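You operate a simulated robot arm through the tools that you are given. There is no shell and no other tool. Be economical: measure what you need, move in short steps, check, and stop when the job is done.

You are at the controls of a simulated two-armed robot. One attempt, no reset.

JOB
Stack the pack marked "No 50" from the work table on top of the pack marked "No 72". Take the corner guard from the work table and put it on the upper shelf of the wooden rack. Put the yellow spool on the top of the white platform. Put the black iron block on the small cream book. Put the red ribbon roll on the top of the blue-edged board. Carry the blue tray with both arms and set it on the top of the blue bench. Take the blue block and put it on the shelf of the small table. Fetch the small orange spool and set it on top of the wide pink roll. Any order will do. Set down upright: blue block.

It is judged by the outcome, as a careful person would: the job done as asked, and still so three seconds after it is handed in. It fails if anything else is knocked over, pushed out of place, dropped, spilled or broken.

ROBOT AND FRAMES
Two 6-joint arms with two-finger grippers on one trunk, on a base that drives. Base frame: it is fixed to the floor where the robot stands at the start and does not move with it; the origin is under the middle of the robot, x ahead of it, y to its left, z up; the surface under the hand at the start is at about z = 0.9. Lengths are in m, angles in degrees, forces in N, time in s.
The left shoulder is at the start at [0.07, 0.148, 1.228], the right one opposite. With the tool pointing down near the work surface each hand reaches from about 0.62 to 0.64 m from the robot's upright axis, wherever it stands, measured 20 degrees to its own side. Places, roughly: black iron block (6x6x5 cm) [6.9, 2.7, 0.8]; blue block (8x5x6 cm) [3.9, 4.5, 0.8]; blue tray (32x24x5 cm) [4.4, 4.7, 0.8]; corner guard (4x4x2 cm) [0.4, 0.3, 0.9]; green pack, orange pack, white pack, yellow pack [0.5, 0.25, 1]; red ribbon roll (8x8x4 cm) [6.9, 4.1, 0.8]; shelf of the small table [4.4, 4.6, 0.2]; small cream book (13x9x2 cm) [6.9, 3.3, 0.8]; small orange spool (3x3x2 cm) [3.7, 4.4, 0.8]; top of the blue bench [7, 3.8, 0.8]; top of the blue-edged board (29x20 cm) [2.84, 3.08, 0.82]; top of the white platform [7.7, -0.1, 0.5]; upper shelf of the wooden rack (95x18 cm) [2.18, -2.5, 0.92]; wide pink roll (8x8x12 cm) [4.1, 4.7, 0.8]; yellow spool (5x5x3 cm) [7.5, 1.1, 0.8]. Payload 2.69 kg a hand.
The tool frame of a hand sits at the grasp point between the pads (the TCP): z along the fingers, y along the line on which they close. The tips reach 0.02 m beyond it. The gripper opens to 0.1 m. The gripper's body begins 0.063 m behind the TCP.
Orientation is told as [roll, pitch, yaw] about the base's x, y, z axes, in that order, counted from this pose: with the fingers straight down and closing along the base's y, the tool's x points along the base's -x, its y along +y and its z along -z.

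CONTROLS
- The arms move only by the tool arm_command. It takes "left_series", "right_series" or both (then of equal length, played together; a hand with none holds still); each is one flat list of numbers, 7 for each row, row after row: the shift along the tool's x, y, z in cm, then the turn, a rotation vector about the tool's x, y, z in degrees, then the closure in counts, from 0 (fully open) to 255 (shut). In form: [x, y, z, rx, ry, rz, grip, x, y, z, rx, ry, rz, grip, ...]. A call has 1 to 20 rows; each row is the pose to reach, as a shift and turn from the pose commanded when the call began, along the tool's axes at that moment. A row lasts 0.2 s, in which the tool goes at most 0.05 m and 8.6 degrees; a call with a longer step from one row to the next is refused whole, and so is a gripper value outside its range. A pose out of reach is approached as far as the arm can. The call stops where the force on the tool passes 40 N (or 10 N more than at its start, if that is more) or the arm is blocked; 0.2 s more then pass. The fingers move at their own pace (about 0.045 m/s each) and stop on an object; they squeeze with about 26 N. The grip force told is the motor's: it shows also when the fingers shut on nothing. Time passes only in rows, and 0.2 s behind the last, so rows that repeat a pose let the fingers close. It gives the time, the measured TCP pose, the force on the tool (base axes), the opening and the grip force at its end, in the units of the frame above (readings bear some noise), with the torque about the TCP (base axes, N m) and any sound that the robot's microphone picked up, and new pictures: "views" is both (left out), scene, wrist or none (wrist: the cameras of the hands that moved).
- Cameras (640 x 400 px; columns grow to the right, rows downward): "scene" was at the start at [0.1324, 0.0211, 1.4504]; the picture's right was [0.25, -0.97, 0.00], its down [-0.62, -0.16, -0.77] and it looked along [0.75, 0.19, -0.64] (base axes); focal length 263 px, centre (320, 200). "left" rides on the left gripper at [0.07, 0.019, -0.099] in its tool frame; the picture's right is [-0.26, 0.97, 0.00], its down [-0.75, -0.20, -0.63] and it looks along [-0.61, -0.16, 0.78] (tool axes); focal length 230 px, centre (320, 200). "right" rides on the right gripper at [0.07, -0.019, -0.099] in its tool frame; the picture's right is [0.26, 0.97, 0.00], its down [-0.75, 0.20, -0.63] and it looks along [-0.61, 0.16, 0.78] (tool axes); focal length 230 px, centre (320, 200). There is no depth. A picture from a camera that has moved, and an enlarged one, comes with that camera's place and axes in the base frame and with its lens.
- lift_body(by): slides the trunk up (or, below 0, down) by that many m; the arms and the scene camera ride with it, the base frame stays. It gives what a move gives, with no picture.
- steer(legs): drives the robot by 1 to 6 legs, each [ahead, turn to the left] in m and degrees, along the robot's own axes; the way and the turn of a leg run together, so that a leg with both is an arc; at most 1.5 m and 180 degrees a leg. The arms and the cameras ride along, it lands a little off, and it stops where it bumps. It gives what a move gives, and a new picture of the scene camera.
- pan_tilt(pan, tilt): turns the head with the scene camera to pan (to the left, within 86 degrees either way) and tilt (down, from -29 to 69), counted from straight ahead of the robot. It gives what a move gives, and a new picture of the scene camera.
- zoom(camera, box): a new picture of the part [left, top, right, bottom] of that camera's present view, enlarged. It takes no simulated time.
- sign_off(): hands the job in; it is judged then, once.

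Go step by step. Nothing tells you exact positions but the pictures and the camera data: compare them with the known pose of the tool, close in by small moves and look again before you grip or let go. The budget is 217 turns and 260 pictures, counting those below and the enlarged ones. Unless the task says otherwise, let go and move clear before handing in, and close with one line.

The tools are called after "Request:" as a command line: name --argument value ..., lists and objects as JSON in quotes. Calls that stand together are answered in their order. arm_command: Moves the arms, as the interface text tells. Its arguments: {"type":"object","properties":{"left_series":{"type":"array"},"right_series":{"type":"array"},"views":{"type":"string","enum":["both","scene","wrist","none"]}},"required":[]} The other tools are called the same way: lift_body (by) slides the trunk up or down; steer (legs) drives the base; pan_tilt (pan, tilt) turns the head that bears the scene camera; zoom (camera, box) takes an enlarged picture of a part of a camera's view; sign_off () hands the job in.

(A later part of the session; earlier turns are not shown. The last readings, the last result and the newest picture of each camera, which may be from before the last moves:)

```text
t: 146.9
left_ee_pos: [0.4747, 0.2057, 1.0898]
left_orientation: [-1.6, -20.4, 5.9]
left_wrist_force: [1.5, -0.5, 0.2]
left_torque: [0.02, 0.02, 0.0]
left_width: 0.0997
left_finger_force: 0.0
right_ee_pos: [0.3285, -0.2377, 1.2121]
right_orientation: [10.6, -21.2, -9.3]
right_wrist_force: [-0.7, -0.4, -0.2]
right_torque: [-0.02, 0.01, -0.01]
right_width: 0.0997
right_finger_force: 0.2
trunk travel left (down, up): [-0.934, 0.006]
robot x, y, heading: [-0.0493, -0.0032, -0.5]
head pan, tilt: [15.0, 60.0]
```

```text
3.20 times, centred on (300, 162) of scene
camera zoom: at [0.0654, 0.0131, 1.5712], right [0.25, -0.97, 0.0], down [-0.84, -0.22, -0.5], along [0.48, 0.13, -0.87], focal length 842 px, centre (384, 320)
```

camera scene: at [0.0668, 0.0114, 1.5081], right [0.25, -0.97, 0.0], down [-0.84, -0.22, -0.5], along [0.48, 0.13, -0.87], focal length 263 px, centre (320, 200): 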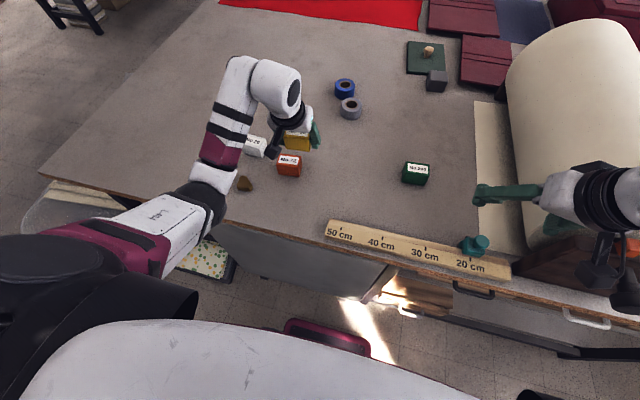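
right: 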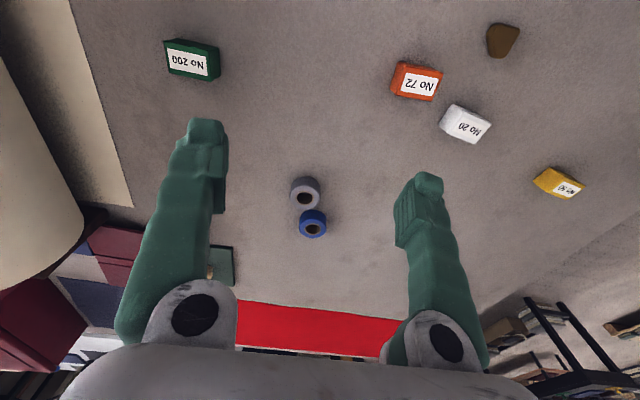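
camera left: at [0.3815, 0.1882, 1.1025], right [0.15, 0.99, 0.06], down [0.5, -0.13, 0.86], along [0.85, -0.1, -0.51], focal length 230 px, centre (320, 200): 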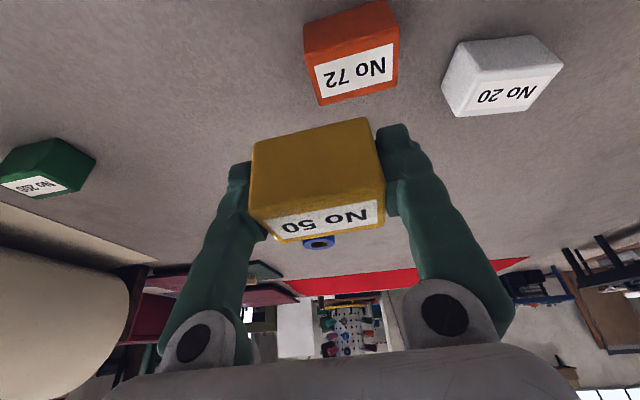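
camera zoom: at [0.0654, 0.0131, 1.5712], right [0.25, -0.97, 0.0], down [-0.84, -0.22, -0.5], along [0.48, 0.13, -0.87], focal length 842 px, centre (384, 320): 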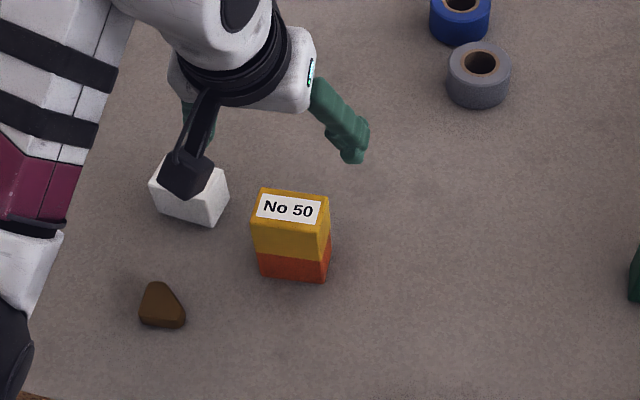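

The stack is good. Next the corner guard at about (0.398, 0.309): back up 8 cm and shift the left hand 10 cm left to look at it closely.

Request:
steer --legs '[[-0.075, 0]]'

Request:
arm_command --left_series '[0, 2.5, 0, 0.5, 0, 1.5, 0, 0, 5, 0, 1, 0, 3, 0, 0, 7.5, 0, 1, 0, 4.5, 0, 0, 10.3, 0, 1, 0, 6, 0, 0, 10.3, 0, 1, 0, 6, 0]' --views "wrist"

```text
t: 147.9
left_ee_pos: [0.4117, 0.206, 1.0848]
left_orientation: [-1.5, -19.8, 6.0]
left_wrist_force: [0.8, 0.2, 0.2]
left_torque: [-0.02, 0.04, 0.01]
left_width: 0.0998
left_finger_force: 0.0
right_ee_pos: [0.2676, -0.2374, 1.2076]
right_orientation: [10.6, -20.6, -9.4]
right_wrist_force: [0.5, 0.5, -0.4]
right_torque: [-0.01, 0.09, 0.01]
right_width: 0.0999
right_finger_force: 0.1
trunk travel left (down, up): [-0.934, 0.006]
robot x, y, heading: [-0.126, -0.0017, -0.4]
head pan, tilt: [15.0, 60.0]
camera scene: at [0.0082, 0.0133, 1.5703], right [0.26, -0.97, 0.0], down [-0.84, -0.22, -0.49], along [0.47, 0.13, -0.87], focal length 263 px, centre (320, 200)
```

scene: 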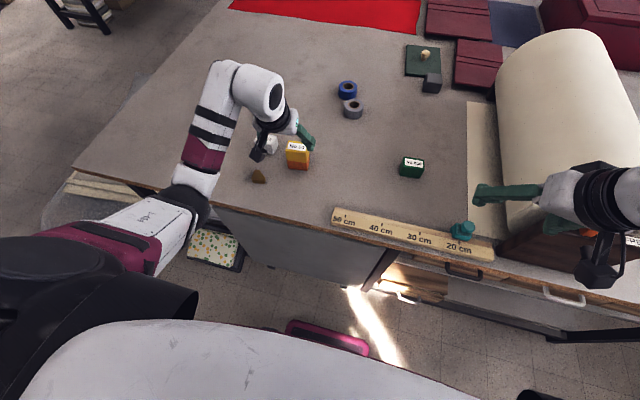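

```text
t: 149.1
left_ee_pos: [0.3891, 0.3088, 1.088]
left_orientation: [-0.4, -20.6, -0.2]
left_wrist_force: [-0.1, 0.8, 0.9]
left_torque: [0.01, 0.0, -0.02]
left_width: 0.1002
left_finger_force: 0.1
right_ee_pos: [0.2535, -0.2366, 1.2108]
right_orientation: [10.8, -21.2, -9.3]
right_wrist_force: [0.6, 0.0, -0.8]
right_torque: [0.01, 0.0, -0.02]
right_width: 0.0999
right_finger_force: 0.1
trunk travel left (down, up): [-0.934, 0.006]
robot x, y, heading: [-0.1271, -0.0034, -0.3]
head pan, tilt: [15.0, 60.0]
camera left: at [0.2886, 0.3284, 1.157], right [0.25, 0.97, 0.08], down [0.48, -0.2, 0.85], along [0.84, -0.17, -0.51], focal length 230 px, centre (320, 200)
```

left: 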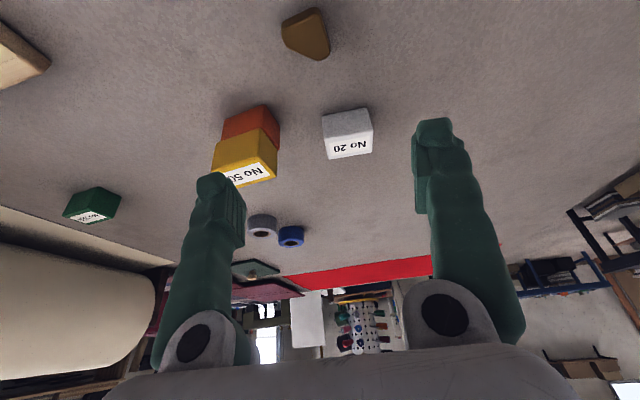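

Request:
zoom --camera "left" --box '[265, 0, 345, 70]'

Request:
zoom --camera "scene" --box '[235, 160, 285, 192]'

```text
5.71 times, centred on (305, 35) of left
camera zoom: at [0.2886, 0.3284, 1.157], right [0.25, 0.97, 0.08], down [0.48, -0.2, 0.85], along [0.84, -0.17, -0.51], focal length 1315 px, centre (406, 1143)
```

zoom: 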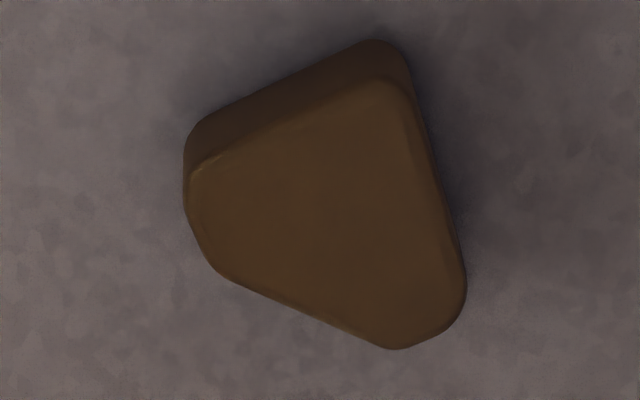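

```text
12.50 times, centred on (260, 176) of scene
camera zoom: at [-0.0091, 0.0138, 1.5712], right [0.26, -0.97, 0.0], down [-0.84, -0.22, -0.5], along [0.48, 0.13, -0.87], focal length 3287 px, centre (1070, 500)
```

zoom: 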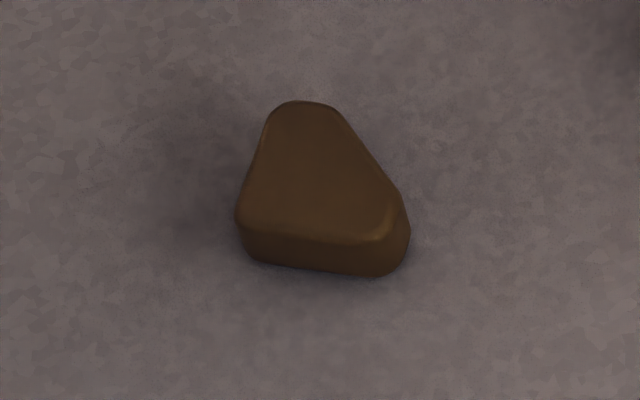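

The guard's flat side faces +y and its opposite vertex is at about (0.390, 0.285), so closing along y at (0.391, 0.304) is stable. Descend and grip.

Request:
lift_body --by -0.125

Request:
arm_command --left_series '[0.3, -0.25, 1.8, 0, 0, 0, 0, 1.1, -0.5, 3.7, 0, 0, 0, 0, 1.1, -0.5, 3.7, 0, 0, 0, 0]' --views "wrist"

```text
t: 150.7
left_ee_pos: [0.3893, 0.3083, 0.9643]
left_orientation: [-0.4, -20.6, -0.3]
left_wrist_force: [0.6, 0.0, -0.3]
left_torque: [-0.02, -0.02, 0.0]
left_width: 0.1001
left_finger_force: 0.1
right_ee_pos: [0.2539, -0.2362, 1.087]
right_orientation: [10.7, -21.2, -9.3]
right_wrist_force: [-0.7, 0.0, 0.4]
right_torque: [0.03, -0.01, 0.01]
right_width: 0.1001
right_finger_force: 0.1
trunk travel left (down, up): [-0.809, 0.131]
robot x, y, heading: [-0.1199, -0.0036, 0.1]
head pan, tilt: [15.0, 60.0]
```

```text
t: 151.5
left_ee_pos: [0.3815, 0.2957, 0.9324]
left_orientation: [-0.4, -20.8, 0.1]
left_wrist_force: [0.0, 0.5, -0.7]
left_torque: [0.02, 0.05, 0.01]
left_width: 0.0999
left_finger_force: 0.1
left hand out of reach, approached as far as the arm can: row 1, 2, 3
right_ee_pos: [0.2545, -0.2356, 1.0878]
right_orientation: [10.6, -21.3, -9.3]
right_wrist_force: [0.7, -0.7, -0.5]
right_torque: [0.02, 0.02, 0.02]
right_width: 0.1
right_finger_force: 0.1
trunk travel left (down, up): [-0.809, 0.131]
robot x, y, heading: [-0.1265, -0.0045, -0.0]
head pan, tilt: [15.0, 60.0]
camera left: at [0.2802, 0.3148, 1.0015], right [0.24, 0.97, 0.09], down [0.48, -0.2, 0.86], along [0.84, -0.17, -0.51], focal length 230 px, centre (320, 200)
```

left: 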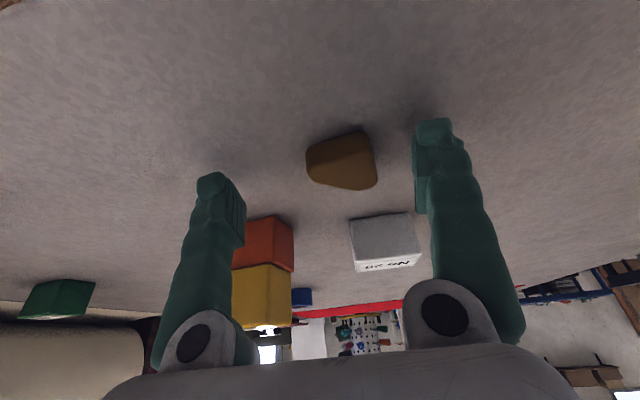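

Drive 1 cm forward and lower the trunk 8 mm instead of stretching; then shift left slightly and close.

Request:
steer --legs '[[0.012, 0]]'

Request:
lift_body --by -0.008

Request:
arm_command --left_series '[0, 0.5, 0, 0, 0, 0, 0, 0, 0.8, 0, 0, 0, 0, 100, 0, 0.8, 0, 0, 0, 0, 200, 0, 0.8, 0, 0, 0, 0, 255, 0, 0.8, 0, 0, 0, 0, 255, 0, 0.8, 0, 0, 0, 0, 255, 0, 0.8, 0, 0, 0, 0, 255, 0, 0.8, 0, 0, 0, 0, 255]' --views "wrist"

```text
t: 152.2
left_ee_pos: [0.3905, 0.2965, 0.9341]
left_orientation: [-0.4, -20.8, 0.1]
left_wrist_force: [0.4, -0.2, 1.0]
left_torque: [0.05, -0.02, -0.02]
left_width: 0.0999
left_finger_force: 0.1
right_ee_pos: [0.2635, -0.2353, 1.0884]
right_orientation: [10.8, -21.3, -9.3]
right_wrist_force: [-0.4, -0.9, 0.4]
right_torque: [0.01, -0.04, 0.01]
right_width: 0.1004
right_finger_force: 0.0
trunk travel left (down, up): [-0.809, 0.131]
robot x, y, heading: [-0.1141, -0.0003, -0.2]
head pan, tilt: [15.0, 60.0]
camera scene: at [-0.0012, 0.0136, 1.4466], right [0.26, -0.97, 0.0], down [-0.84, -0.22, -0.5], along [0.49, 0.13, -0.86], focal length 263 px, centre (320, 200)
```

scene: 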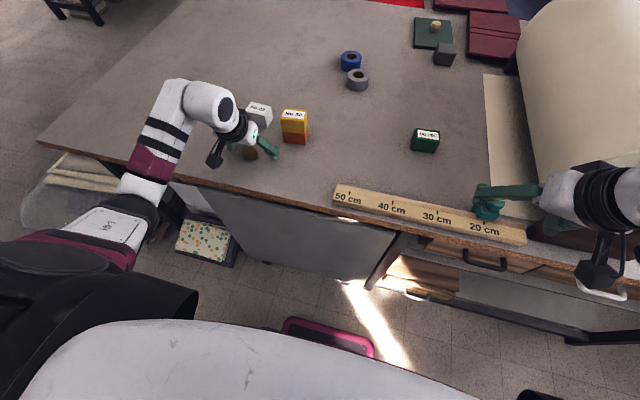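

```text
t: 152.8
left_ee_pos: [0.3926, 0.2946, 0.9252]
left_orientation: [-0.4, -20.7, 0.0]
left_wrist_force: [-0.2, -0.1, 0.4]
left_torque: [0.03, -0.03, -0.01]
left_width: 0.0997
left_finger_force: 0.1
right_ee_pos: [0.2668, -0.2359, 1.079]
right_orientation: [10.6, -21.3, -9.3]
right_wrist_force: [0.3, 1.1, 0.4]
right_torque: [-0.01, 0.01, 0.02]
right_width: 0.0999
right_finger_force: 0.1
trunk travel left (down, up): [-0.801, 0.139]
robot x, y, heading: [-0.1104, -0.0033, -0.4]
head pan, tilt: [15.0, 60.0]
```

```text
t: 154.6
left_ee_pos: [0.3922, 0.3025, 0.9258]
left_orientation: [-0.4, -20.8, 0.5]
left_wrist_force: [0.2, -0.3, -0.6]
left_torque: [0.01, 0.0, 0.0]
left_width: 0.0385
left_finger_force: 25.8
right_ee_pos: [0.2676, -0.2363, 1.0797]
right_orientation: [10.7, -21.2, -9.3]
right_wrist_force: [0.3, -0.2, 0.1]
right_torque: [0.01, 0.02, -0.02]
right_width: 0.1001
right_finger_force: 0.0
trunk travel left (down, up): [-0.801, 0.139]
robot x, y, heading: [-0.1122, -0.0038, -0.0]
head pan, tilt: [15.0, 60.0]
camera left: at [0.2912, 0.3213, 0.994], right [0.24, 0.97, 0.08], down [0.48, -0.19, 0.86], along [0.85, -0.16, -0.51], focal length 230 px, centre (320, 200)
```

left: 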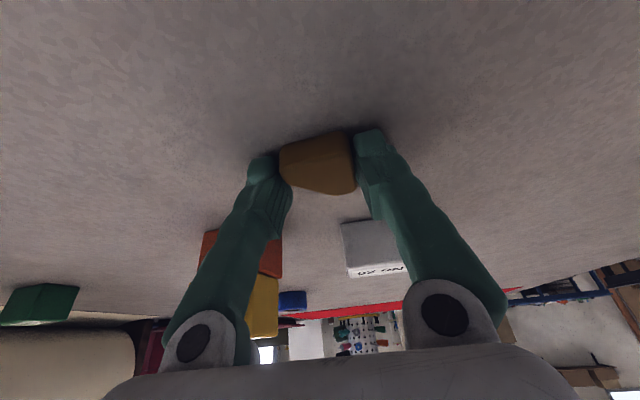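

Gripped at 3.85 cm. Lift in gentle trunk steps.

Request:
lift_body --by 0.03

Request:
lift_body --by 0.05

Request:
lift_body --by 0.05

Request:
pan_tilt --pan -60 --tilt 20

```text
t: 155.3
left_ee_pos: [0.3922, 0.3025, 0.9539]
left_orientation: [-0.4, -20.8, 0.5]
left_wrist_force: [-0.1, -0.4, 0.4]
left_torque: [-0.02, 0.01, -0.01]
left_width: 0.0383
left_finger_force: 26.4
right_ee_pos: [0.2668, -0.2373, 1.1083]
right_orientation: [10.6, -21.2, -9.4]
right_wrist_force: [0.8, -0.2, 0.7]
right_torque: [0.01, 0.01, 0.03]
right_width: 0.1
right_finger_force: 0.0
trunk travel left (down, up): [-0.831, 0.109]
robot x, y, heading: [-0.112, -0.0029, -0.4]
head pan, tilt: [15.0, 60.0]
```

```text
t: 156.3
left_ee_pos: [0.3915, 0.3026, 1.0055]
left_orientation: [-0.2, -20.7, 0.5]
left_wrist_force: [-0.5, -0.7, 0.2]
left_torque: [-0.02, 0.01, -0.04]
left_width: 0.0385
left_finger_force: 26.0
right_ee_pos: [0.2675, -0.2366, 1.1583]
right_orientation: [10.7, -21.1, -9.3]
right_wrist_force: [-0.8, 0.6, 0.6]
right_torque: [-0.01, -0.04, 0.0]
right_width: 0.0998
right_finger_force: 0.1
trunk travel left (down, up): [-0.881, 0.059]
robot x, y, heading: [-0.1126, -0.0055, -0.0]
head pan, tilt: [15.0, 60.0]
```

```text
t: 157.2
left_ee_pos: [0.3913, 0.302, 1.0553]
left_orientation: [-0.4, -20.8, 0.5]
left_wrist_force: [0.0, -0.8, -0.7]
left_torque: [0.02, -0.02, -0.03]
left_width: 0.0382
left_finger_force: 25.5
right_ee_pos: [0.2665, -0.236, 1.2083]
right_orientation: [10.7, -21.3, -9.2]
right_wrist_force: [0.1, -0.6, 0.6]
right_torque: [0.0, 0.0, 0.01]
right_width: 0.1001
right_finger_force: 0.1
trunk travel left (down, up): [-0.931, 0.009]
robot x, y, heading: [-0.1144, -0.0061, -0.1]
head pan, tilt: [15.0, 60.0]
```

```text
t: 158.7
left_ee_pos: [0.3937, 0.3028, 1.055]
left_orientation: [-0.4, -20.7, 0.6]
left_wrist_force: [-0.5, 0.7, 1.3]
left_torque: [-0.06, -0.03, 0.0]
left_width: 0.0382
left_finger_force: 26.4
right_ee_pos: [0.2674, -0.2375, 1.2083]
right_orientation: [10.7, -21.3, -9.2]
right_wrist_force: [-0.6, -0.5, -0.4]
right_torque: [0.02, 0.04, 0.0]
right_width: 0.1001
right_finger_force: 0.1
trunk travel left (down, up): [-0.931, 0.009]
robot x, y, heading: [-0.1098, -0.0034, -0.0]
head pan, tilt: [-60.0, 20.0]
camera scene: at [-0.0152, -0.0842, 1.6264], right [-0.87, -0.5, 0.0], down [-0.17, 0.3, -0.94], along [0.47, -0.81, -0.34], focal length 263 px, centre (320, 200)
```

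scene: 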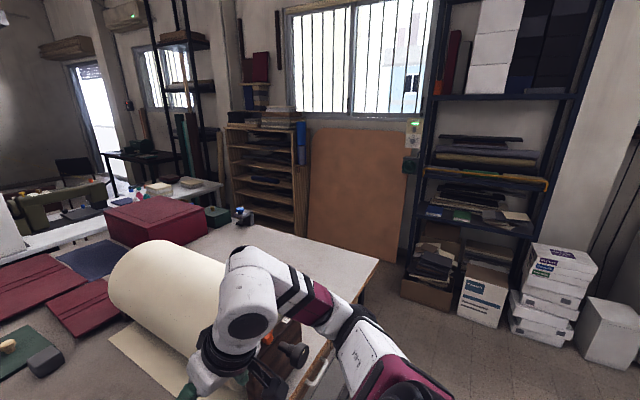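

Holding the guard. Zoom toward the wooden rack near (2.18, −2.5).

Request:
zoom --camera "scene" --box '[190, 80, 350, 240]'

```text
2.50 times, centred on (270, 160) of scene
camera zoom: at [-0.0152, -0.0842, 1.6264], right [-0.87, -0.5, 0.0], down [-0.17, 0.3, -0.94], along [0.47, -0.81, -0.34], focal length 657 px, centre (445, 300)
```

zoom: 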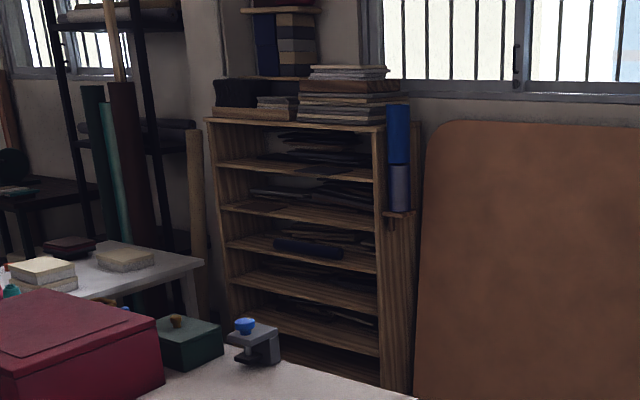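

The rack is a slotted wooden rack by the wall, and its z≈0.92 shelf is its third level. I'll drive around the table's right end: back up, turn right, drive down the aisle and turn to face +x.

Request:
steer --legs '[[-0.25, 0], [0, -90], [1.5, 0], [0.1, 0]]'

Request:
pan_tilt --pan 60 --tilt 30

```text
t: 172.0
left_ee_pos: [-0.0291, -2.0841, 1.0588]
left_orientation: [-0.3, -21.1, -88.5]
left_wrist_force: [0.7, -1.0, -2.5]
left_torque: [0.04, 0.03, -0.05]
left_width: 0.038
left_finger_force: 26.5
right_ee_pos: [-0.5709, -1.9688, 1.2101]
right_orientation: [10.6, -21.6, -98.0]
right_wrist_force: [-0.9, -0.5, -1.3]
right_torque: [0.05, -0.09, 0.04]
right_width: 0.1
right_finger_force: 0.1
trunk travel left (down, up): [-0.931, 0.009]
robot x, y, heading: [-0.3482, -1.6004, -89.0]
head pan, tilt: [-60.0, 20.0]
camera scene: at [-0.4242, -1.7002, 1.6259], right [-0.51, 0.86, 0.0], down [0.29, 0.18, -0.94], along [-0.81, -0.48, -0.34], focal length 263 px, centre (320, 200)
```

scene: 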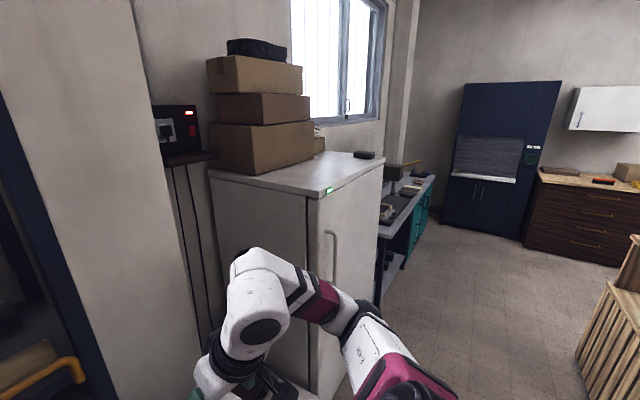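

```text
t: 174.0
left_ee_pos: [-0.0285, -2.0812, 1.0586]
left_orientation: [-0.4, -21.3, -88.5]
left_wrist_force: [-0.4, -0.5, -0.4]
left_torque: [0.0, 0.03, -0.03]
left_width: 0.0381
left_finger_force: 26.2
right_ee_pos: [-0.5698, -1.965, 1.2116]
right_orientation: [10.6, -21.8, -98.0]
right_wrist_force: [-1.0, 0.3, 0.0]
right_torque: [0.03, 0.02, 0.02]
right_width: 0.0999
right_finger_force: 0.2
trunk travel left (down, up): [-0.931, 0.009]
robot x, y, heading: [-0.3466, -1.5995, -89.4]
head pan, tilt: [60.0, 30.0]
camera scene: at [-0.2656, -1.6919, 1.6103], right [-0.49, -0.87, 0.0], down [-0.44, 0.24, -0.87], along [0.76, -0.42, -0.5], focal length 263 px, centre (320, 200)
```

scene: 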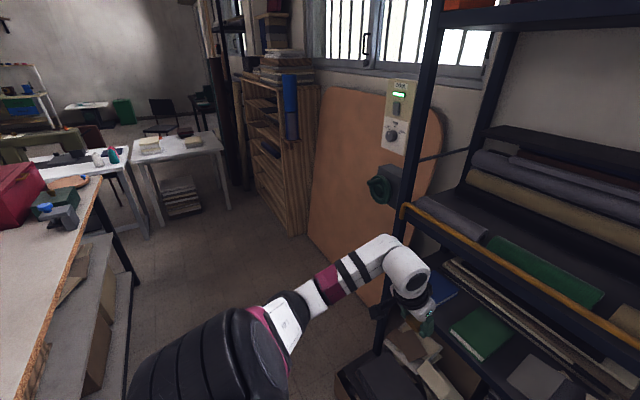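

The left hand is close to the blue shelf, so I'll back up slightly, then turn left to face +x and drive along the aisle.

Request:
steer --legs '[[-0.08, 0], [0, 86], [1.2, 0]]'

Request:
pan_tilt --pan -40 --tilt 25

```text
t: 184.3
left_ee_pos: [1.354, -1.3828, 1.0593]
left_orientation: [-0.4, -21.3, -5.3]
left_wrist_force: [-0.3, 0.0, 0.6]
left_torque: [-0.01, 0.02, 0.01]
left_width: 0.0382
left_finger_force: 26.0
right_ee_pos: [1.1738, -1.9081, 1.2117]
right_orientation: [10.6, -21.8, -14.8]
right_wrist_force: [-1.1, 1.0, -0.3]
right_torque: [0.0, -0.01, -0.04]
right_width: 0.0995
right_finger_force: 0.0
trunk travel left (down, up): [-0.931, 0.009]
robot x, y, heading: [0.833, -1.6419, -5.9]
head pan, tilt: [60.0, 30.0]
camera scene: at [0.9376, -1.5723, 1.6104], right [0.81, -0.59, 0.0], down [-0.29, -0.41, -0.87], along [0.51, 0.7, -0.5], focal length 263 px, centre (320, 200)
```

scene: 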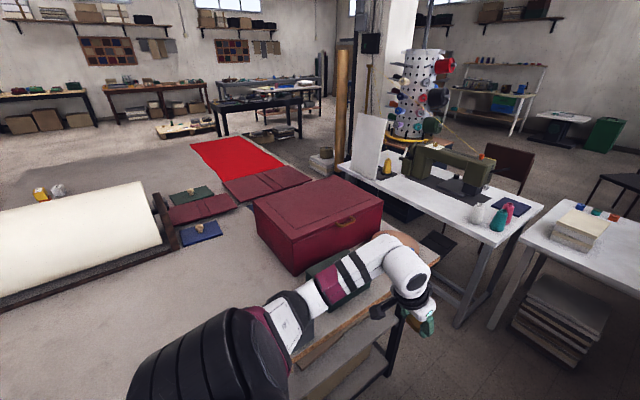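

```text
t: 186.0
left_ee_pos: [1.3546, -1.3829, 1.0585]
left_orientation: [-0.4, -21.3, -5.3]
left_wrist_force: [-0.2, 0.5, 0.0]
left_torque: [0.03, 0.01, -0.02]
left_width: 0.038
left_finger_force: 25.9
right_ee_pos: [1.1738, -1.9081, 1.2118]
right_orientation: [10.6, -21.8, -14.8]
right_wrist_force: [0.4, 0.1, 0.6]
right_torque: [-0.04, 0.0, 0.04]
right_width: 0.0999
right_finger_force: 0.1
trunk travel left (down, up): [-0.931, 0.009]
robot x, y, heading: [0.8352, -1.6391, -6.0]
head pan, tilt: [-40.0, 25.0]
camera scene: at [0.9499, -1.7118, 1.6183], right [-0.72, -0.7, 0.0], down [-0.29, 0.3, -0.91], along [0.63, -0.65, -0.42], focal length 263 px, centre (320, 200)
```

scene: 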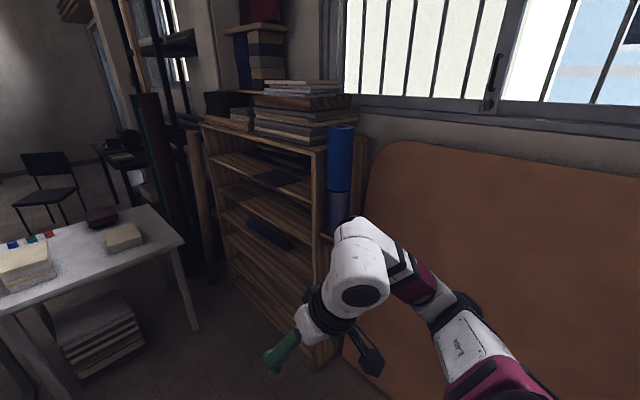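

The rack faces +y with its front at about y = −2.43, x from 1.70 to 2.66. Zoom at the shelves to see the z≈0.92 level.

Request:
zoom --camera "scene" --box '[190, 110, 350, 370]'

Request:
steer --legs '[[0.85, -6], [0, -78]]'

```text
1.54 times, centred on (270, 240) of scene
camera zoom: at [0.9499, -1.7118, 1.6183], right [-0.72, -0.7, 0.0], down [-0.29, 0.3, -0.91], along [0.63, -0.65, -0.42], focal length 404 px, centre (397, 138)
```

zoom: 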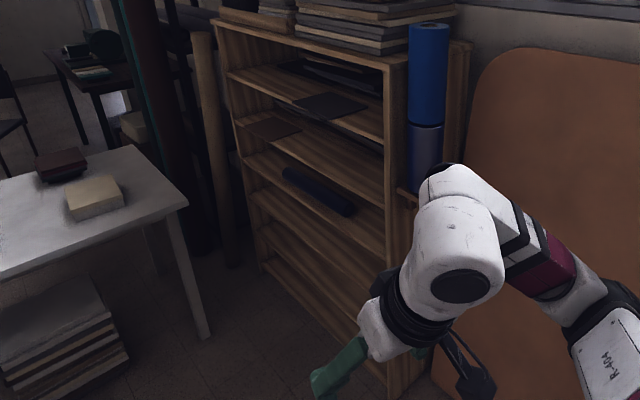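

```text
t: 194.0
left_ee_pos: [1.9719, -2.2715, 1.0595]
left_orientation: [-0.3, -21.3, -91.4]
left_wrist_force: [0.0, 1.1, -0.4]
left_torque: [0.01, 0.01, -0.01]
left_width: 0.0381
left_finger_force: 26.4
right_ee_pos: [1.4352, -2.1283, 1.2119]
right_orientation: [10.6, -21.9, -100.9]
right_wrist_force: [0.3, 0.4, -0.3]
right_torque: [0.02, 0.02, 0.0]
right_width: 0.0999
right_finger_force: 0.0
trunk travel left (down, up): [-0.931, 0.009]
robot x, y, heading: [1.6797, -1.7728, -92.1]
head pan, tilt: [-40.0, 25.0]
camera scene: at [1.6165, -1.8912, 1.6183], right [-0.74, 0.67, 0.0], down [0.28, 0.31, -0.91], along [-0.61, -0.67, -0.42], focal length 263 px, centre (320, 200)
```

scene: 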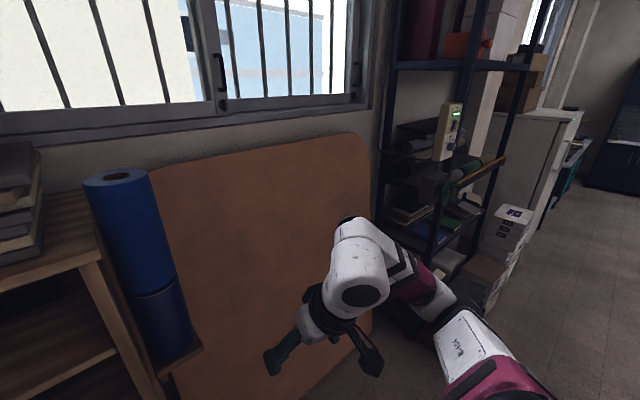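

Facing the rack now. Look at it with the head.

Request:
pan_tilt --pan 25 --tilt 42

Request:
zoom --camera "left" --box '[0, 0, 640, 400]'

```text
t: 195.4
left_ee_pos: [1.9715, -2.2724, 1.0594]
left_orientation: [-0.2, -21.3, -91.4]
left_wrist_force: [-0.3, 0.4, -1.4]
left_torque: [0.05, 0.01, 0.02]
left_width: 0.0379
left_finger_force: 26.1
right_ee_pos: [1.4358, -2.1285, 1.2115]
right_orientation: [10.5, -21.8, -100.8]
right_wrist_force: [-0.3, 0.0, 0.7]
right_torque: [0.0, 0.02, -0.02]
right_width: 0.1001
right_finger_force: 0.0
trunk travel left (down, up): [-0.931, 0.009]
robot x, y, heading: [1.6797, -1.7738, -92.0]
head pan, tilt: [25.0, 42.0]
camera scene: at [1.7102, -1.8997, 1.5921], right [-0.92, -0.39, 0.0], down [-0.26, 0.62, -0.74], along [0.29, -0.68, -0.67], focal length 263 px, centre (320, 200)
```

scene: 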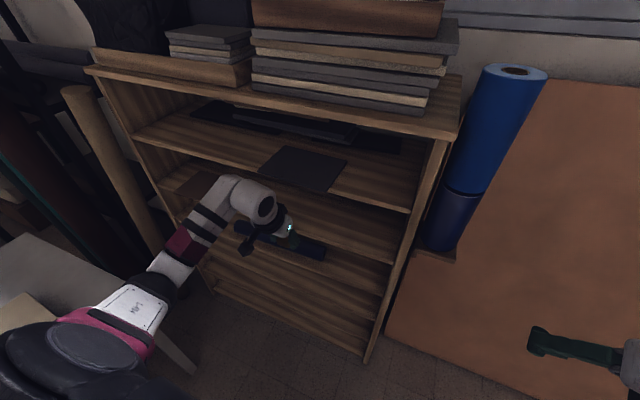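

```text
1.00 times, centred on (320, 200) of left (not enlarged: the box is as wide or as high as the picture)
camera zoom: at [1.9916, -2.1717, 1.1271], right [0.96, -0.27, 0.09], down [-0.21, -0.47, 0.86], along [-0.19, -0.84, -0.5], focal length 230 px, centre (320, 200)
```

zoom: 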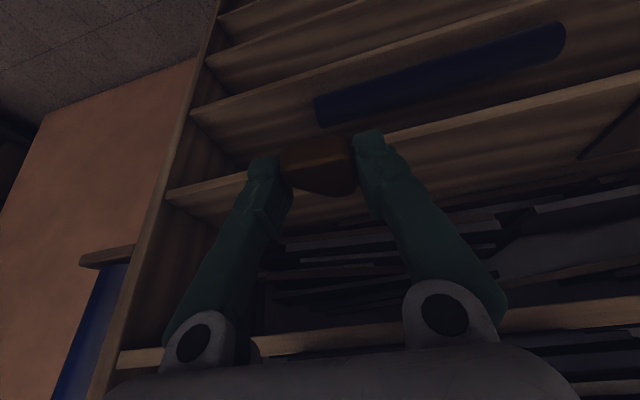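

The z≈0.9 shelf has a clear front strip (y −2.41 to −2.59), but the shelf above at 1.13 limits headroom, so I'll pitch the fingers about 17° further forward and then lower.

Request:
arm_command --left_series '[0, 0, 0, 0, -6, 0, 255, 0, 0, 0, 0, -12, 0, 255, 0, 0, 0, 0, -18, 0, 255, 0, 0, 0, 0, -18, 0, 255]' --views "none"

Request:
lift_body --by -0.085

Request:
arm_command --left_series '[-2.4, 0, 1.8, 0, 0, 0, 255, -4.7, 0, 3.7, 0, 0, 0, 255, -6.3, 0, 4.9, 0, 0, 0, 255, -6.3, 0, 4.9, 0, 0, 0, 255]' --views "both"

```text
t: 196.4
left_ee_pos: [1.9701, -2.2724, 1.0601]
left_orientation: [-0.3, -39.4, -91.3]
left_wrist_force: [-0.2, 0.3, -1.9]
left_torque: [0.02, -0.02, 0.01]
left_width: 0.038
left_finger_force: 25.5
right_ee_pos: [1.435, -2.1274, 1.2106]
right_orientation: [10.6, -21.7, -100.9]
right_wrist_force: [-1.1, 0.5, 0.0]
right_torque: [-0.05, 0.01, -0.03]
right_width: 0.1001
right_finger_force: 0.0
trunk travel left (down, up): [-0.931, 0.009]
robot x, y, heading: [1.6772, -1.7713, -91.8]
head pan, tilt: [25.0, 42.0]
```

```text
t: 197.6
left_ee_pos: [1.9709, -2.2728, 0.9747]
left_orientation: [-0.3, -39.2, -91.3]
left_wrist_force: [0.5, 0.3, -0.4]
left_torque: [0.02, 0.01, -0.04]
left_width: 0.0379
left_finger_force: 25.5
right_ee_pos: [1.4352, -2.1281, 1.1255]
right_orientation: [10.6, -21.9, -100.8]
right_wrist_force: [0.1, -0.8, 0.1]
right_torque: [-0.02, 0.01, -0.06]
right_width: 0.1001
right_finger_force: 0.1
trunk travel left (down, up): [-0.846, 0.094]
robot x, y, heading: [1.6801, -1.7714, -92.0]
head pan, tilt: [25.0, 42.0]
```

```text
t: 198.6
left_ee_pos: [1.962, -2.3417, 0.9842]
left_orientation: [-0.4, -39.4, -90.9]
left_wrist_force: [0.1, 0.5, -0.4]
left_torque: [0.01, 0.02, -0.01]
left_width: 0.0382
left_finger_force: 26.4
left hand out of reach, approached as far as the arm can: row 3, 4
right_ee_pos: [1.4354, -2.1279, 1.1268]
right_orientation: [10.6, -21.8, -100.9]
right_wrist_force: [-0.3, -0.5, -0.1]
right_torque: [-0.02, 0.03, -0.02]
right_width: 0.0998
right_finger_force: 0.0
trunk travel left (down, up): [-0.846, 0.094]
robot x, y, heading: [1.6778, -1.7722, -92.1]
head pan, tilt: [25.0, 42.0]
camera scene: at [1.7104, -1.8994, 1.5071], right [-0.92, -0.39, 0.0], down [-0.26, 0.62, -0.74], along [0.29, -0.68, -0.67], focal length 263 px, centre (320, 200)
camera left: at [1.9832, -2.2254, 1.0173], right [0.96, -0.22, 0.16], down [-0.2, -0.18, 0.96], along [-0.18, -0.96, -0.21], focal length 230 px, centre (320, 200)
```

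scene: 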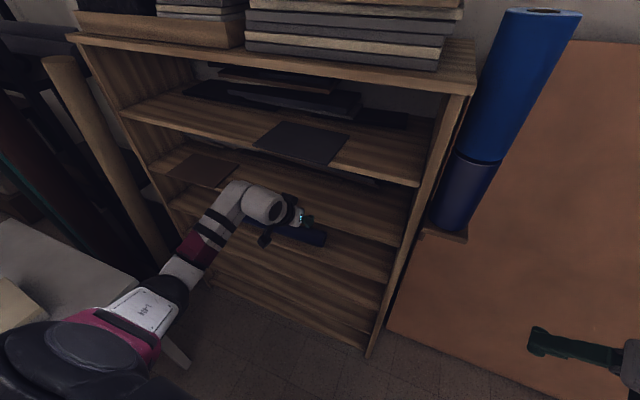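
left: 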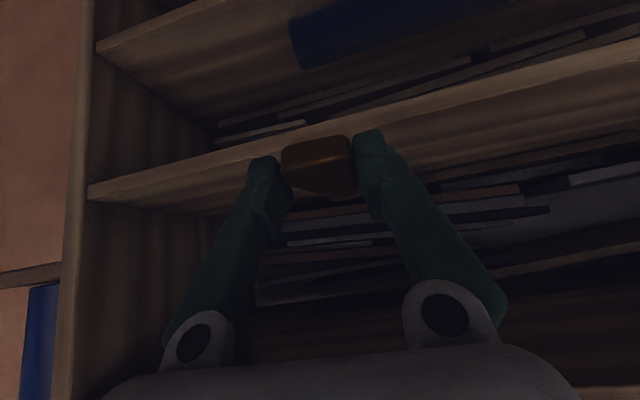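

Drive 11 cm forward so the guard is over the shelf's front strip.

Request:
steer --legs '[[0.112, 0]]'

Request:
lift_body --by -0.025

Request:
zoom --camera "left" --box '[0, 0, 640, 400]'

```text
t: 199.8
left_ee_pos: [1.9587, -2.4462, 0.9899]
left_orientation: [-0.5, -39.9, -91.0]
left_wrist_force: [-0.9, 0.8, 0.3]
left_torque: [-0.05, 0.02, -0.01]
left_width: 0.0382
left_finger_force: 26.1
right_ee_pos: [1.4319, -2.2282, 1.1303]
right_orientation: [10.7, -22.4, -101.1]
right_wrist_force: [-0.7, 1.4, 0.3]
right_torque: [-0.07, -0.02, 0.0]
right_width: 0.0999
right_finger_force: 0.1
trunk travel left (down, up): [-0.846, 0.094]
robot x, y, heading: [1.6734, -1.8866, -92.0]
head pan, tilt: [25.0, 42.0]
camera scene: at [1.7067, -1.9984, 1.5083], right [-0.92, -0.39, 0.0], down [-0.26, 0.61, -0.75], along [0.29, -0.69, -0.66], focal length 263 px, centre (320, 200)
```

scene: 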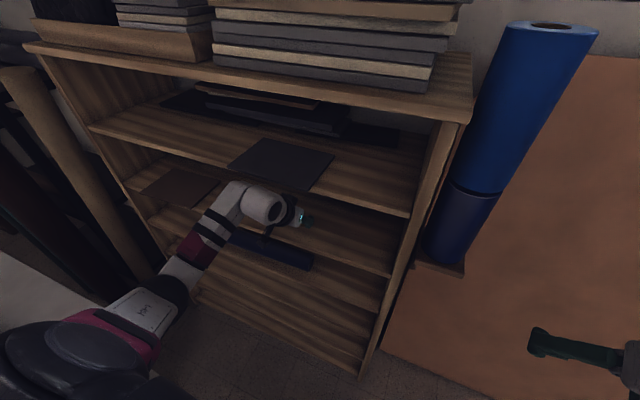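

```text
t: 200.5
left_ee_pos: [1.9577, -2.4537, 0.9605]
left_orientation: [-0.4, -39.3, -91.0]
left_wrist_force: [0.4, -0.7, -0.1]
left_torque: [-0.01, 0.0, 0.04]
left_width: 0.0381
left_finger_force: 25.5
right_ee_pos: [1.4305, -2.2373, 1.1018]
right_orientation: [10.7, -21.9, -101.0]
right_wrist_force: [-0.5, 0.1, -0.9]
right_torque: [-0.02, -0.01, 0.05]
right_width: 0.1
right_finger_force: 0.0
trunk travel left (down, up): [-0.821, 0.119]
robot x, y, heading: [1.6748, -1.8838, -92.2]
head pan, tilt: [25.0, 42.0]
```

```text
1.00 times, centred on (320, 200) of left (not enlarged: the box is as wide or as high as the picture)
camera zoom: at [1.9785, -2.3362, 0.993], right [0.96, -0.22, 0.16], down [-0.2, -0.18, 0.96], along [-0.18, -0.96, -0.21], focal length 230 px, centre (320, 200)
```

zoom: 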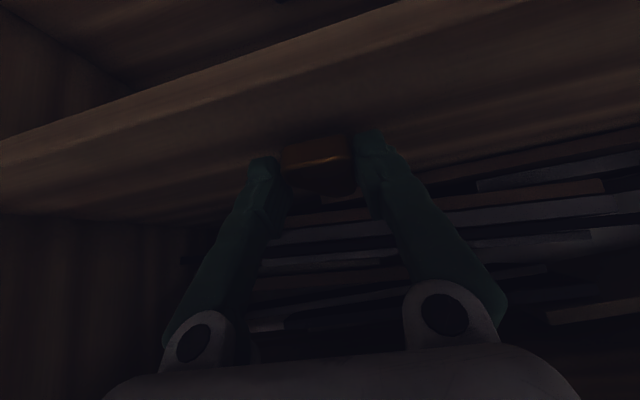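

The guard is above the shelf surface. Lower to gentle contact.

Request:
arm_command --left_series '[0.3, 0, 0.4, 0, 0, 0, 255, 0.6, 0, 0.75, 0, 0, 0, 255, 0.8, 0, 1.0, 0, 0, 0, 255, 0.9, 0, 1.15, 0, 0, 0, 255]' --views "none"

```text
t: 201.5
left_ee_pos: [1.9578, -2.4507, 0.9481]
left_orientation: [-0.5, -39.7, -90.7]
left_wrist_force: [1.9, -1.5, 6.1]
left_torque: [0.0, 0.01, 0.01]
left_width: 0.0379
left_finger_force: 25.5
left hand out of reach, approached as far as the arm can: row 4
right_ee_pos: [1.4304, -2.2382, 1.1024]
right_orientation: [10.6, -21.8, -101.1]
right_wrist_force: [0.5, -0.3, -0.2]
right_torque: [-0.01, 0.02, -0.02]
right_width: 0.1001
right_finger_force: 0.0
trunk travel left (down, up): [-0.821, 0.119]
robot x, y, heading: [1.6746, -1.8865, -92.0]
head pan, tilt: [25.0, 42.0]
```

Contact at z 0.948. Press slightly to flatten it, then release slowly.

Request:
lift_body --by -0.005

Request:
arm_command --left_series '[0, 0, 0, 0, 0, 0, 220, 0, 0, 0, 0, 0, 0, 190, 0, 0, 0, 0, 0, 0, 170, 0, 0, 0, 0, 0, 0, 140, 0, 0, 0, 0, 0, 0, 100, 0, 0, 0, 0, 0, 0, 50, 0, 0, 0, 0, 0, 0, 0, 0, 0, 0, 0, 0, 0, 0]' --views "wrist"

```text
t: 202.0
left_ee_pos: [1.9543, -2.4496, 0.9441]
left_orientation: [-0.2, -39.8, -90.7]
left_wrist_force: [3.7, -3.1, 20.2]
left_torque: [-0.05, -0.08, -0.04]
left_width: 0.0383
left_finger_force: 26.3
right_ee_pos: [1.4308, -2.2363, 1.0983]
right_orientation: [10.6, -22.0, -100.9]
right_wrist_force: [-1.0, -0.4, -1.1]
right_torque: [0.0, 0.0, 0.02]
right_width: 0.0997
right_finger_force: 0.1
trunk travel left (down, up): [-0.816, 0.124]
robot x, y, heading: [1.6762, -1.886, -92.1]
head pan, tilt: [25.0, 42.0]
```

```text
t: 203.8
left_ee_pos: [1.9573, -2.4509, 0.9405]
left_orientation: [-0.5, -39.4, -90.5]
left_wrist_force: [-0.4, 0.5, 0.6]
left_torque: [0.02, 0.02, 0.01]
left_width: 0.1001
left_finger_force: 0.0
right_ee_pos: [1.4319, -2.2389, 1.096]
right_orientation: [10.7, -21.8, -100.9]
right_wrist_force: [-0.4, 0.6, 0.0]
right_torque: [0.03, 0.01, 0.02]
right_width: 0.1
right_finger_force: 0.0
trunk travel left (down, up): [-0.816, 0.124]
robot x, y, heading: [1.6778, -1.8863, -92.0]
head pan, tilt: [25.0, 42.0]
camera left: at [1.9768, -2.3348, 0.9734], right [0.96, -0.21, 0.16], down [-0.2, -0.18, 0.96], along [-0.18, -0.96, -0.21], focal length 230 px, centre (320, 200)
```

left: 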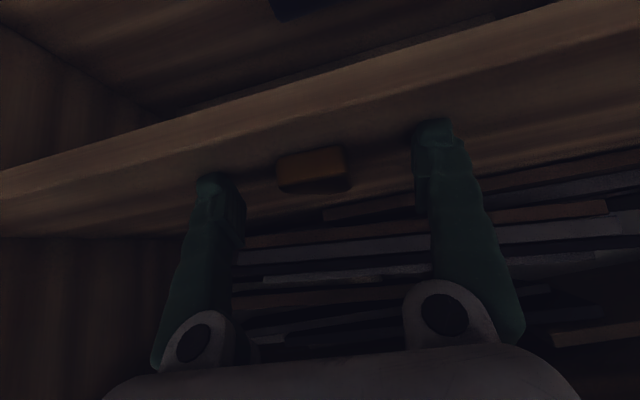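

The guard sits flat on the shelf. Back out carefully and raise the trunk for travel.

Request:
lift_body --by 0.02

Request:
steer --legs '[[-0.3, 0]]'

Request:
lift_body --by 0.1

Request:
zoom --camera "scene" --box '[140, 80, 460, 280]'

```text
t: 204.5
left_ee_pos: [1.9571, -2.4505, 0.9618]
left_orientation: [-0.3, -39.4, -90.6]
left_wrist_force: [-0.2, -0.4, -0.1]
left_torque: [0.02, 0.0, -0.02]
left_width: 0.1
left_finger_force: 0.1
right_ee_pos: [1.43, -2.2382, 1.1161]
right_orientation: [10.6, -21.8, -101.0]
right_wrist_force: [-0.4, -0.1, 0.3]
right_torque: [-0.01, 0.03, 0.0]
right_width: 0.0999
right_finger_force: 0.0
trunk travel left (down, up): [-0.836, 0.104]
robot x, y, heading: [1.6784, -1.8849, -92.0]
head pan, tilt: [25.0, 42.0]
```

```text
t: 206.6
left_ee_pos: [1.9671, -2.1503, 0.9601]
left_orientation: [-0.3, -39.3, -90.7]
left_wrist_force: [0.3, -0.6, -0.3]
left_torque: [0.01, -0.01, 0.0]
left_width: 0.1
left_finger_force: 0.2
right_ee_pos: [1.4416, -1.9378, 1.1162]
right_orientation: [10.6, -21.7, -101.1]
right_wrist_force: [-0.5, -0.5, 0.3]
right_torque: [0.03, 0.02, -0.02]
right_width: 0.1
right_finger_force: 0.0
trunk travel left (down, up): [-0.836, 0.104]
robot x, y, heading: [1.6897, -1.5819, -92.2]
head pan, tilt: [25.0, 42.0]
camera scene: at [1.717, -1.7119, 1.4968], right [-0.92, -0.39, 0.0], down [-0.26, 0.62, -0.74], along [0.29, -0.68, -0.67], focal length 263 px, centre (320, 200)
```

scene: 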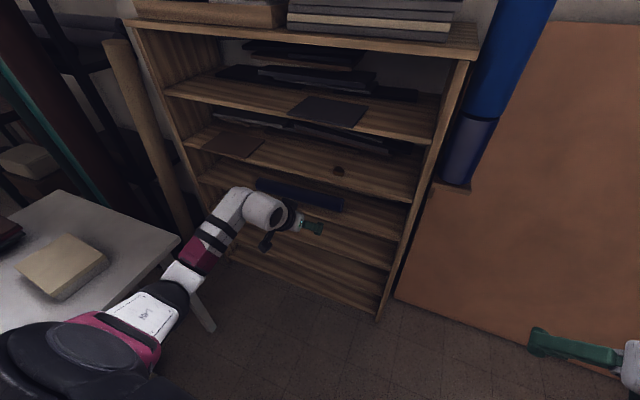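

```text
t: 207.9
left_ee_pos: [1.9675, -2.149, 1.061]
left_orientation: [-0.4, -39.3, -90.7]
left_wrist_force: [-0.1, 0.3, 0.3]
left_torque: [0.0, 0.01, 0.0]
left_width: 0.1001
left_finger_force: 0.0
right_ee_pos: [1.4416, -1.9355, 1.2166]
right_orientation: [10.5, -21.8, -101.2]
right_wrist_force: [-1.4, -0.3, -0.4]
right_torque: [0.03, -0.01, -0.01]
right_width: 0.1001
right_finger_force: 0.0
trunk travel left (down, up): [-0.936, 0.004]
robot x, y, heading: [1.6864, -1.5837, -92.4]
head pan, tilt: [25.0, 42.0]
```

```text
2.00 times, centred on (300, 180) of scene
camera zoom: at [1.7171, -1.7095, 1.597], right [-0.92, -0.39, 0.0], down [-0.26, 0.62, -0.74], along [0.29, -0.69, -0.67], focal length 526 px, centre (360, 240)
```

zoom: 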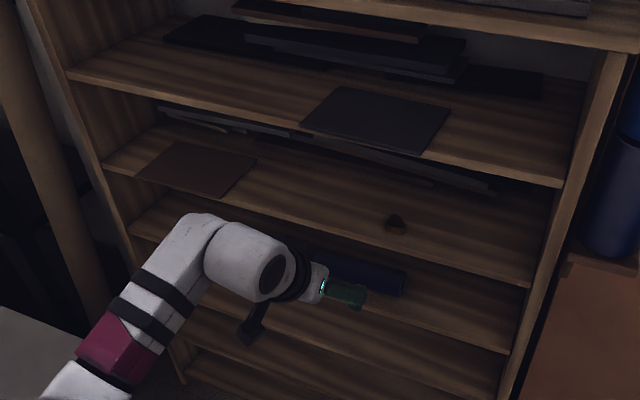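

The guard rests on the z 0.92 shelf. Now turn to survey the way to the far side.

Request:
steer --legs '[[0, 150]]'

Request:
pan_tilt --pan -20 --tilt 20

```text
t: 214.5
left_ee_pos: [1.7126, -0.9502, 1.06]
left_orientation: [-0.4, -39.4, 61.0]
left_wrist_force: [1.8, -1.0, -0.3]
left_torque: [0.01, 0.02, -0.02]
left_width: 0.0991
left_finger_force: 0.0
right_ee_pos: [2.0708, -1.3883, 1.2165]
right_orientation: [10.6, -21.7, 50.5]
right_wrist_force: [-0.9, -0.1, -0.4]
right_torque: [0.01, -0.03, 0.0]
right_width: 0.0997
right_finger_force: 0.1
trunk travel left (down, up): [-0.936, 0.004]
robot x, y, heading: [1.6863, -1.579, 59.5]
head pan, tilt: [25.0, 42.0]
camera scene: at [1.72, -1.4557, 1.597], right [1.0, -0.1, 0.0], down [-0.06, -0.67, -0.74], along [0.07, 0.74, -0.67], focal length 263 px, centre (320, 200)
```

scene: 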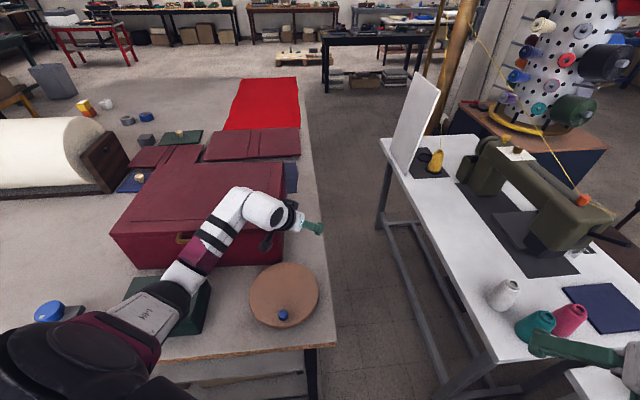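

```text
t: 215.6
left_ee_pos: [1.7113, -0.9507, 1.0619]
left_orientation: [-0.4, -39.5, 61.0]
left_wrist_force: [-0.3, 0.1, 0.8]
left_torque: [-0.01, 0.0, 0.03]
left_width: 0.0999
left_finger_force: 0.0
right_ee_pos: [2.0711, -1.3888, 1.2157]
right_orientation: [10.6, -21.8, 50.4]
right_wrist_force: [0.7, 1.3, 0.2]
right_torque: [-0.03, 0.01, 0.0]
right_width: 0.1
right_finger_force: 0.1
trunk travel left (down, up): [-0.936, 0.004]
robot x, y, heading: [1.6887, -1.5841, 59.6]
head pan, tilt: [-20.0, 20.0]
camera scene: at [1.7842, -1.4799, 1.6314], right [0.64, -0.77, 0.0], down [-0.26, -0.22, -0.94], along [0.73, 0.6, -0.34], focal length 263 px, centre (320, 200)
```

scene: 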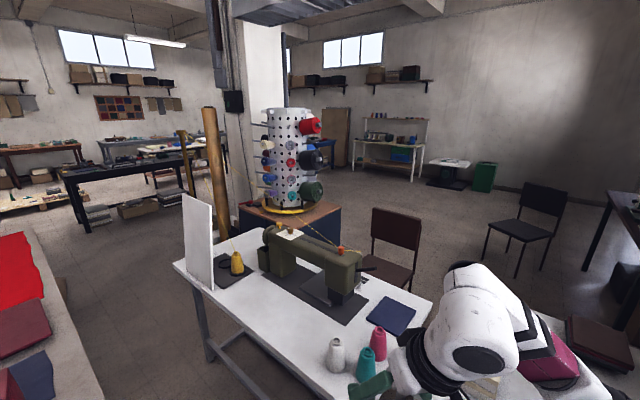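

The gap between the main table and sewing table is too narrow, so I'll go back the way I came: face +x, reverse along the aisle, then drive north past the table's near side.

Request:
steer --legs '[[0, -61.8], [-1.5, 0], [-0.39, 0], [0, 92]]'

Request:
pan_tilt --pan 0 --tilt 25

```text
t: 231.7
left_ee_pos: [-0.4843, -0.931, 1.062]
left_orientation: [-0.4, -39.5, 90.0]
left_wrist_force: [0.7, 0.1, 0.3]
left_torque: [-0.01, 0.02, 0.01]
left_width: 0.0998
left_finger_force: 0.0
right_ee_pos: [0.0438, -1.1379, 1.2165]
right_orientation: [10.6, -21.7, 79.5]
right_wrist_force: [0.9, 0.6, 0.6]
right_torque: [0.0, -0.01, -0.05]
right_width: 0.0999
right_finger_force: 0.0
trunk travel left (down, up): [-0.936, 0.004]
robot x, y, heading: [-0.1993, -1.495, 88.6]
head pan, tilt: [-20.0, 20.0]
camera scene: at [-0.1635, -1.3578, 1.6314], right [0.93, -0.37, 0.0], down [-0.13, -0.32, -0.94], along [0.34, 0.87, -0.34], focal length 263 px, centre (320, 200)
```

scene: 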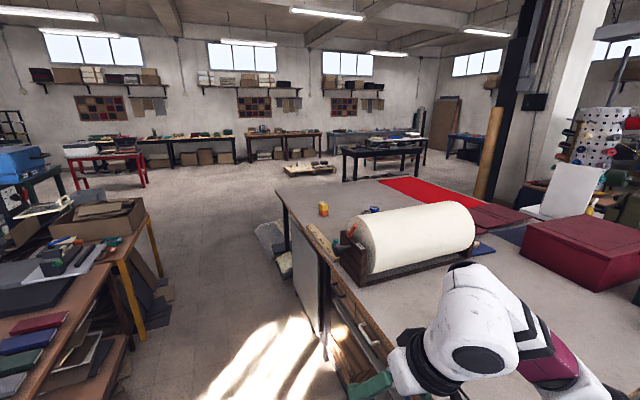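

```text
t: 232.5
left_ee_pos: [-0.4862, -0.9312, 1.0604]
left_orientation: [-0.4, -39.3, 90.0]
left_wrist_force: [-0.2, -0.3, -0.2]
left_torque: [0.01, 0.03, 0.01]
left_width: 0.1003
left_finger_force: 0.0
right_ee_pos: [0.0419, -1.1389, 1.2171]
right_orientation: [10.6, -21.7, 79.5]
right_wrist_force: [0.1, 0.2, 0.3]
right_torque: [0.01, 0.0, -0.01]
right_width: 0.0997
right_finger_force: 0.0
trunk travel left (down, up): [-0.936, 0.004]
robot x, y, heading: [-0.1991, -1.4971, 88.4]
head pan, tilt: [0.0, 25.0]
camera scene: at [-0.196, -1.3523, 1.6233], right [1.0, -0.03, 0.0], down [-0.01, -0.42, -0.91], along [0.02, 0.91, -0.42], focal length 263 px, centre (320, 200)
```

scene: 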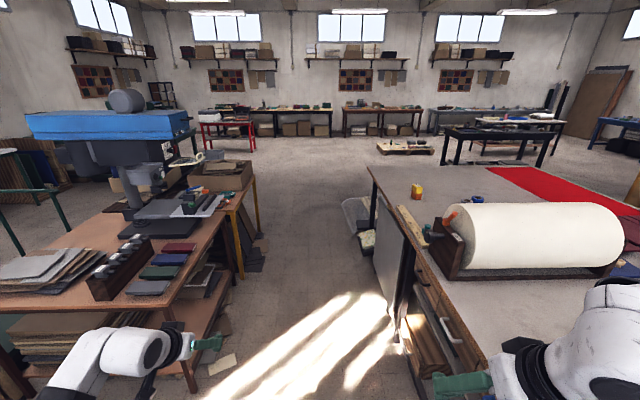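

Clear view: I'll drive north along the table's near side to about y = 1.6, then look east.

Request:
steer --legs '[[1.5, 0], [1.5, 0], [0.2, 0], [0, -85]]'

```text
t: 251.8
left_ee_pos: [0.4298, 2.0318, 1.0601]
left_orientation: [-0.4, -39.4, 4.3]
left_wrist_force: [-0.4, 1.6, 0.7]
left_torque: [0.0, 0.02, -0.02]
left_width: 0.0999
left_finger_force: 0.1
right_ee_pos: [0.2632, 1.4898, 1.2164]
right_orientation: [10.6, -21.8, -6.1]
right_wrist_force: [-0.3, 0.1, -0.3]
right_torque: [0.0, -0.01, -0.03]
right_width: 0.1
right_finger_force: 0.0
trunk travel left (down, up): [-0.936, 0.004]
robot x, y, heading: [-0.107, 1.7059, 2.9]
head pan, tilt: [0.0, 25.0]
camera scene: at [0.0307, 1.7113, 1.6233], right [0.05, -1.0, 0.0], down [-0.42, -0.02, -0.91], along [0.91, 0.04, -0.42], focal length 263 px, centre (320, 200)
```

scene: 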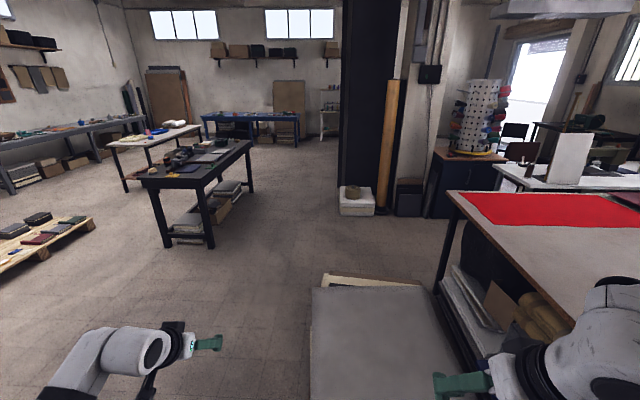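

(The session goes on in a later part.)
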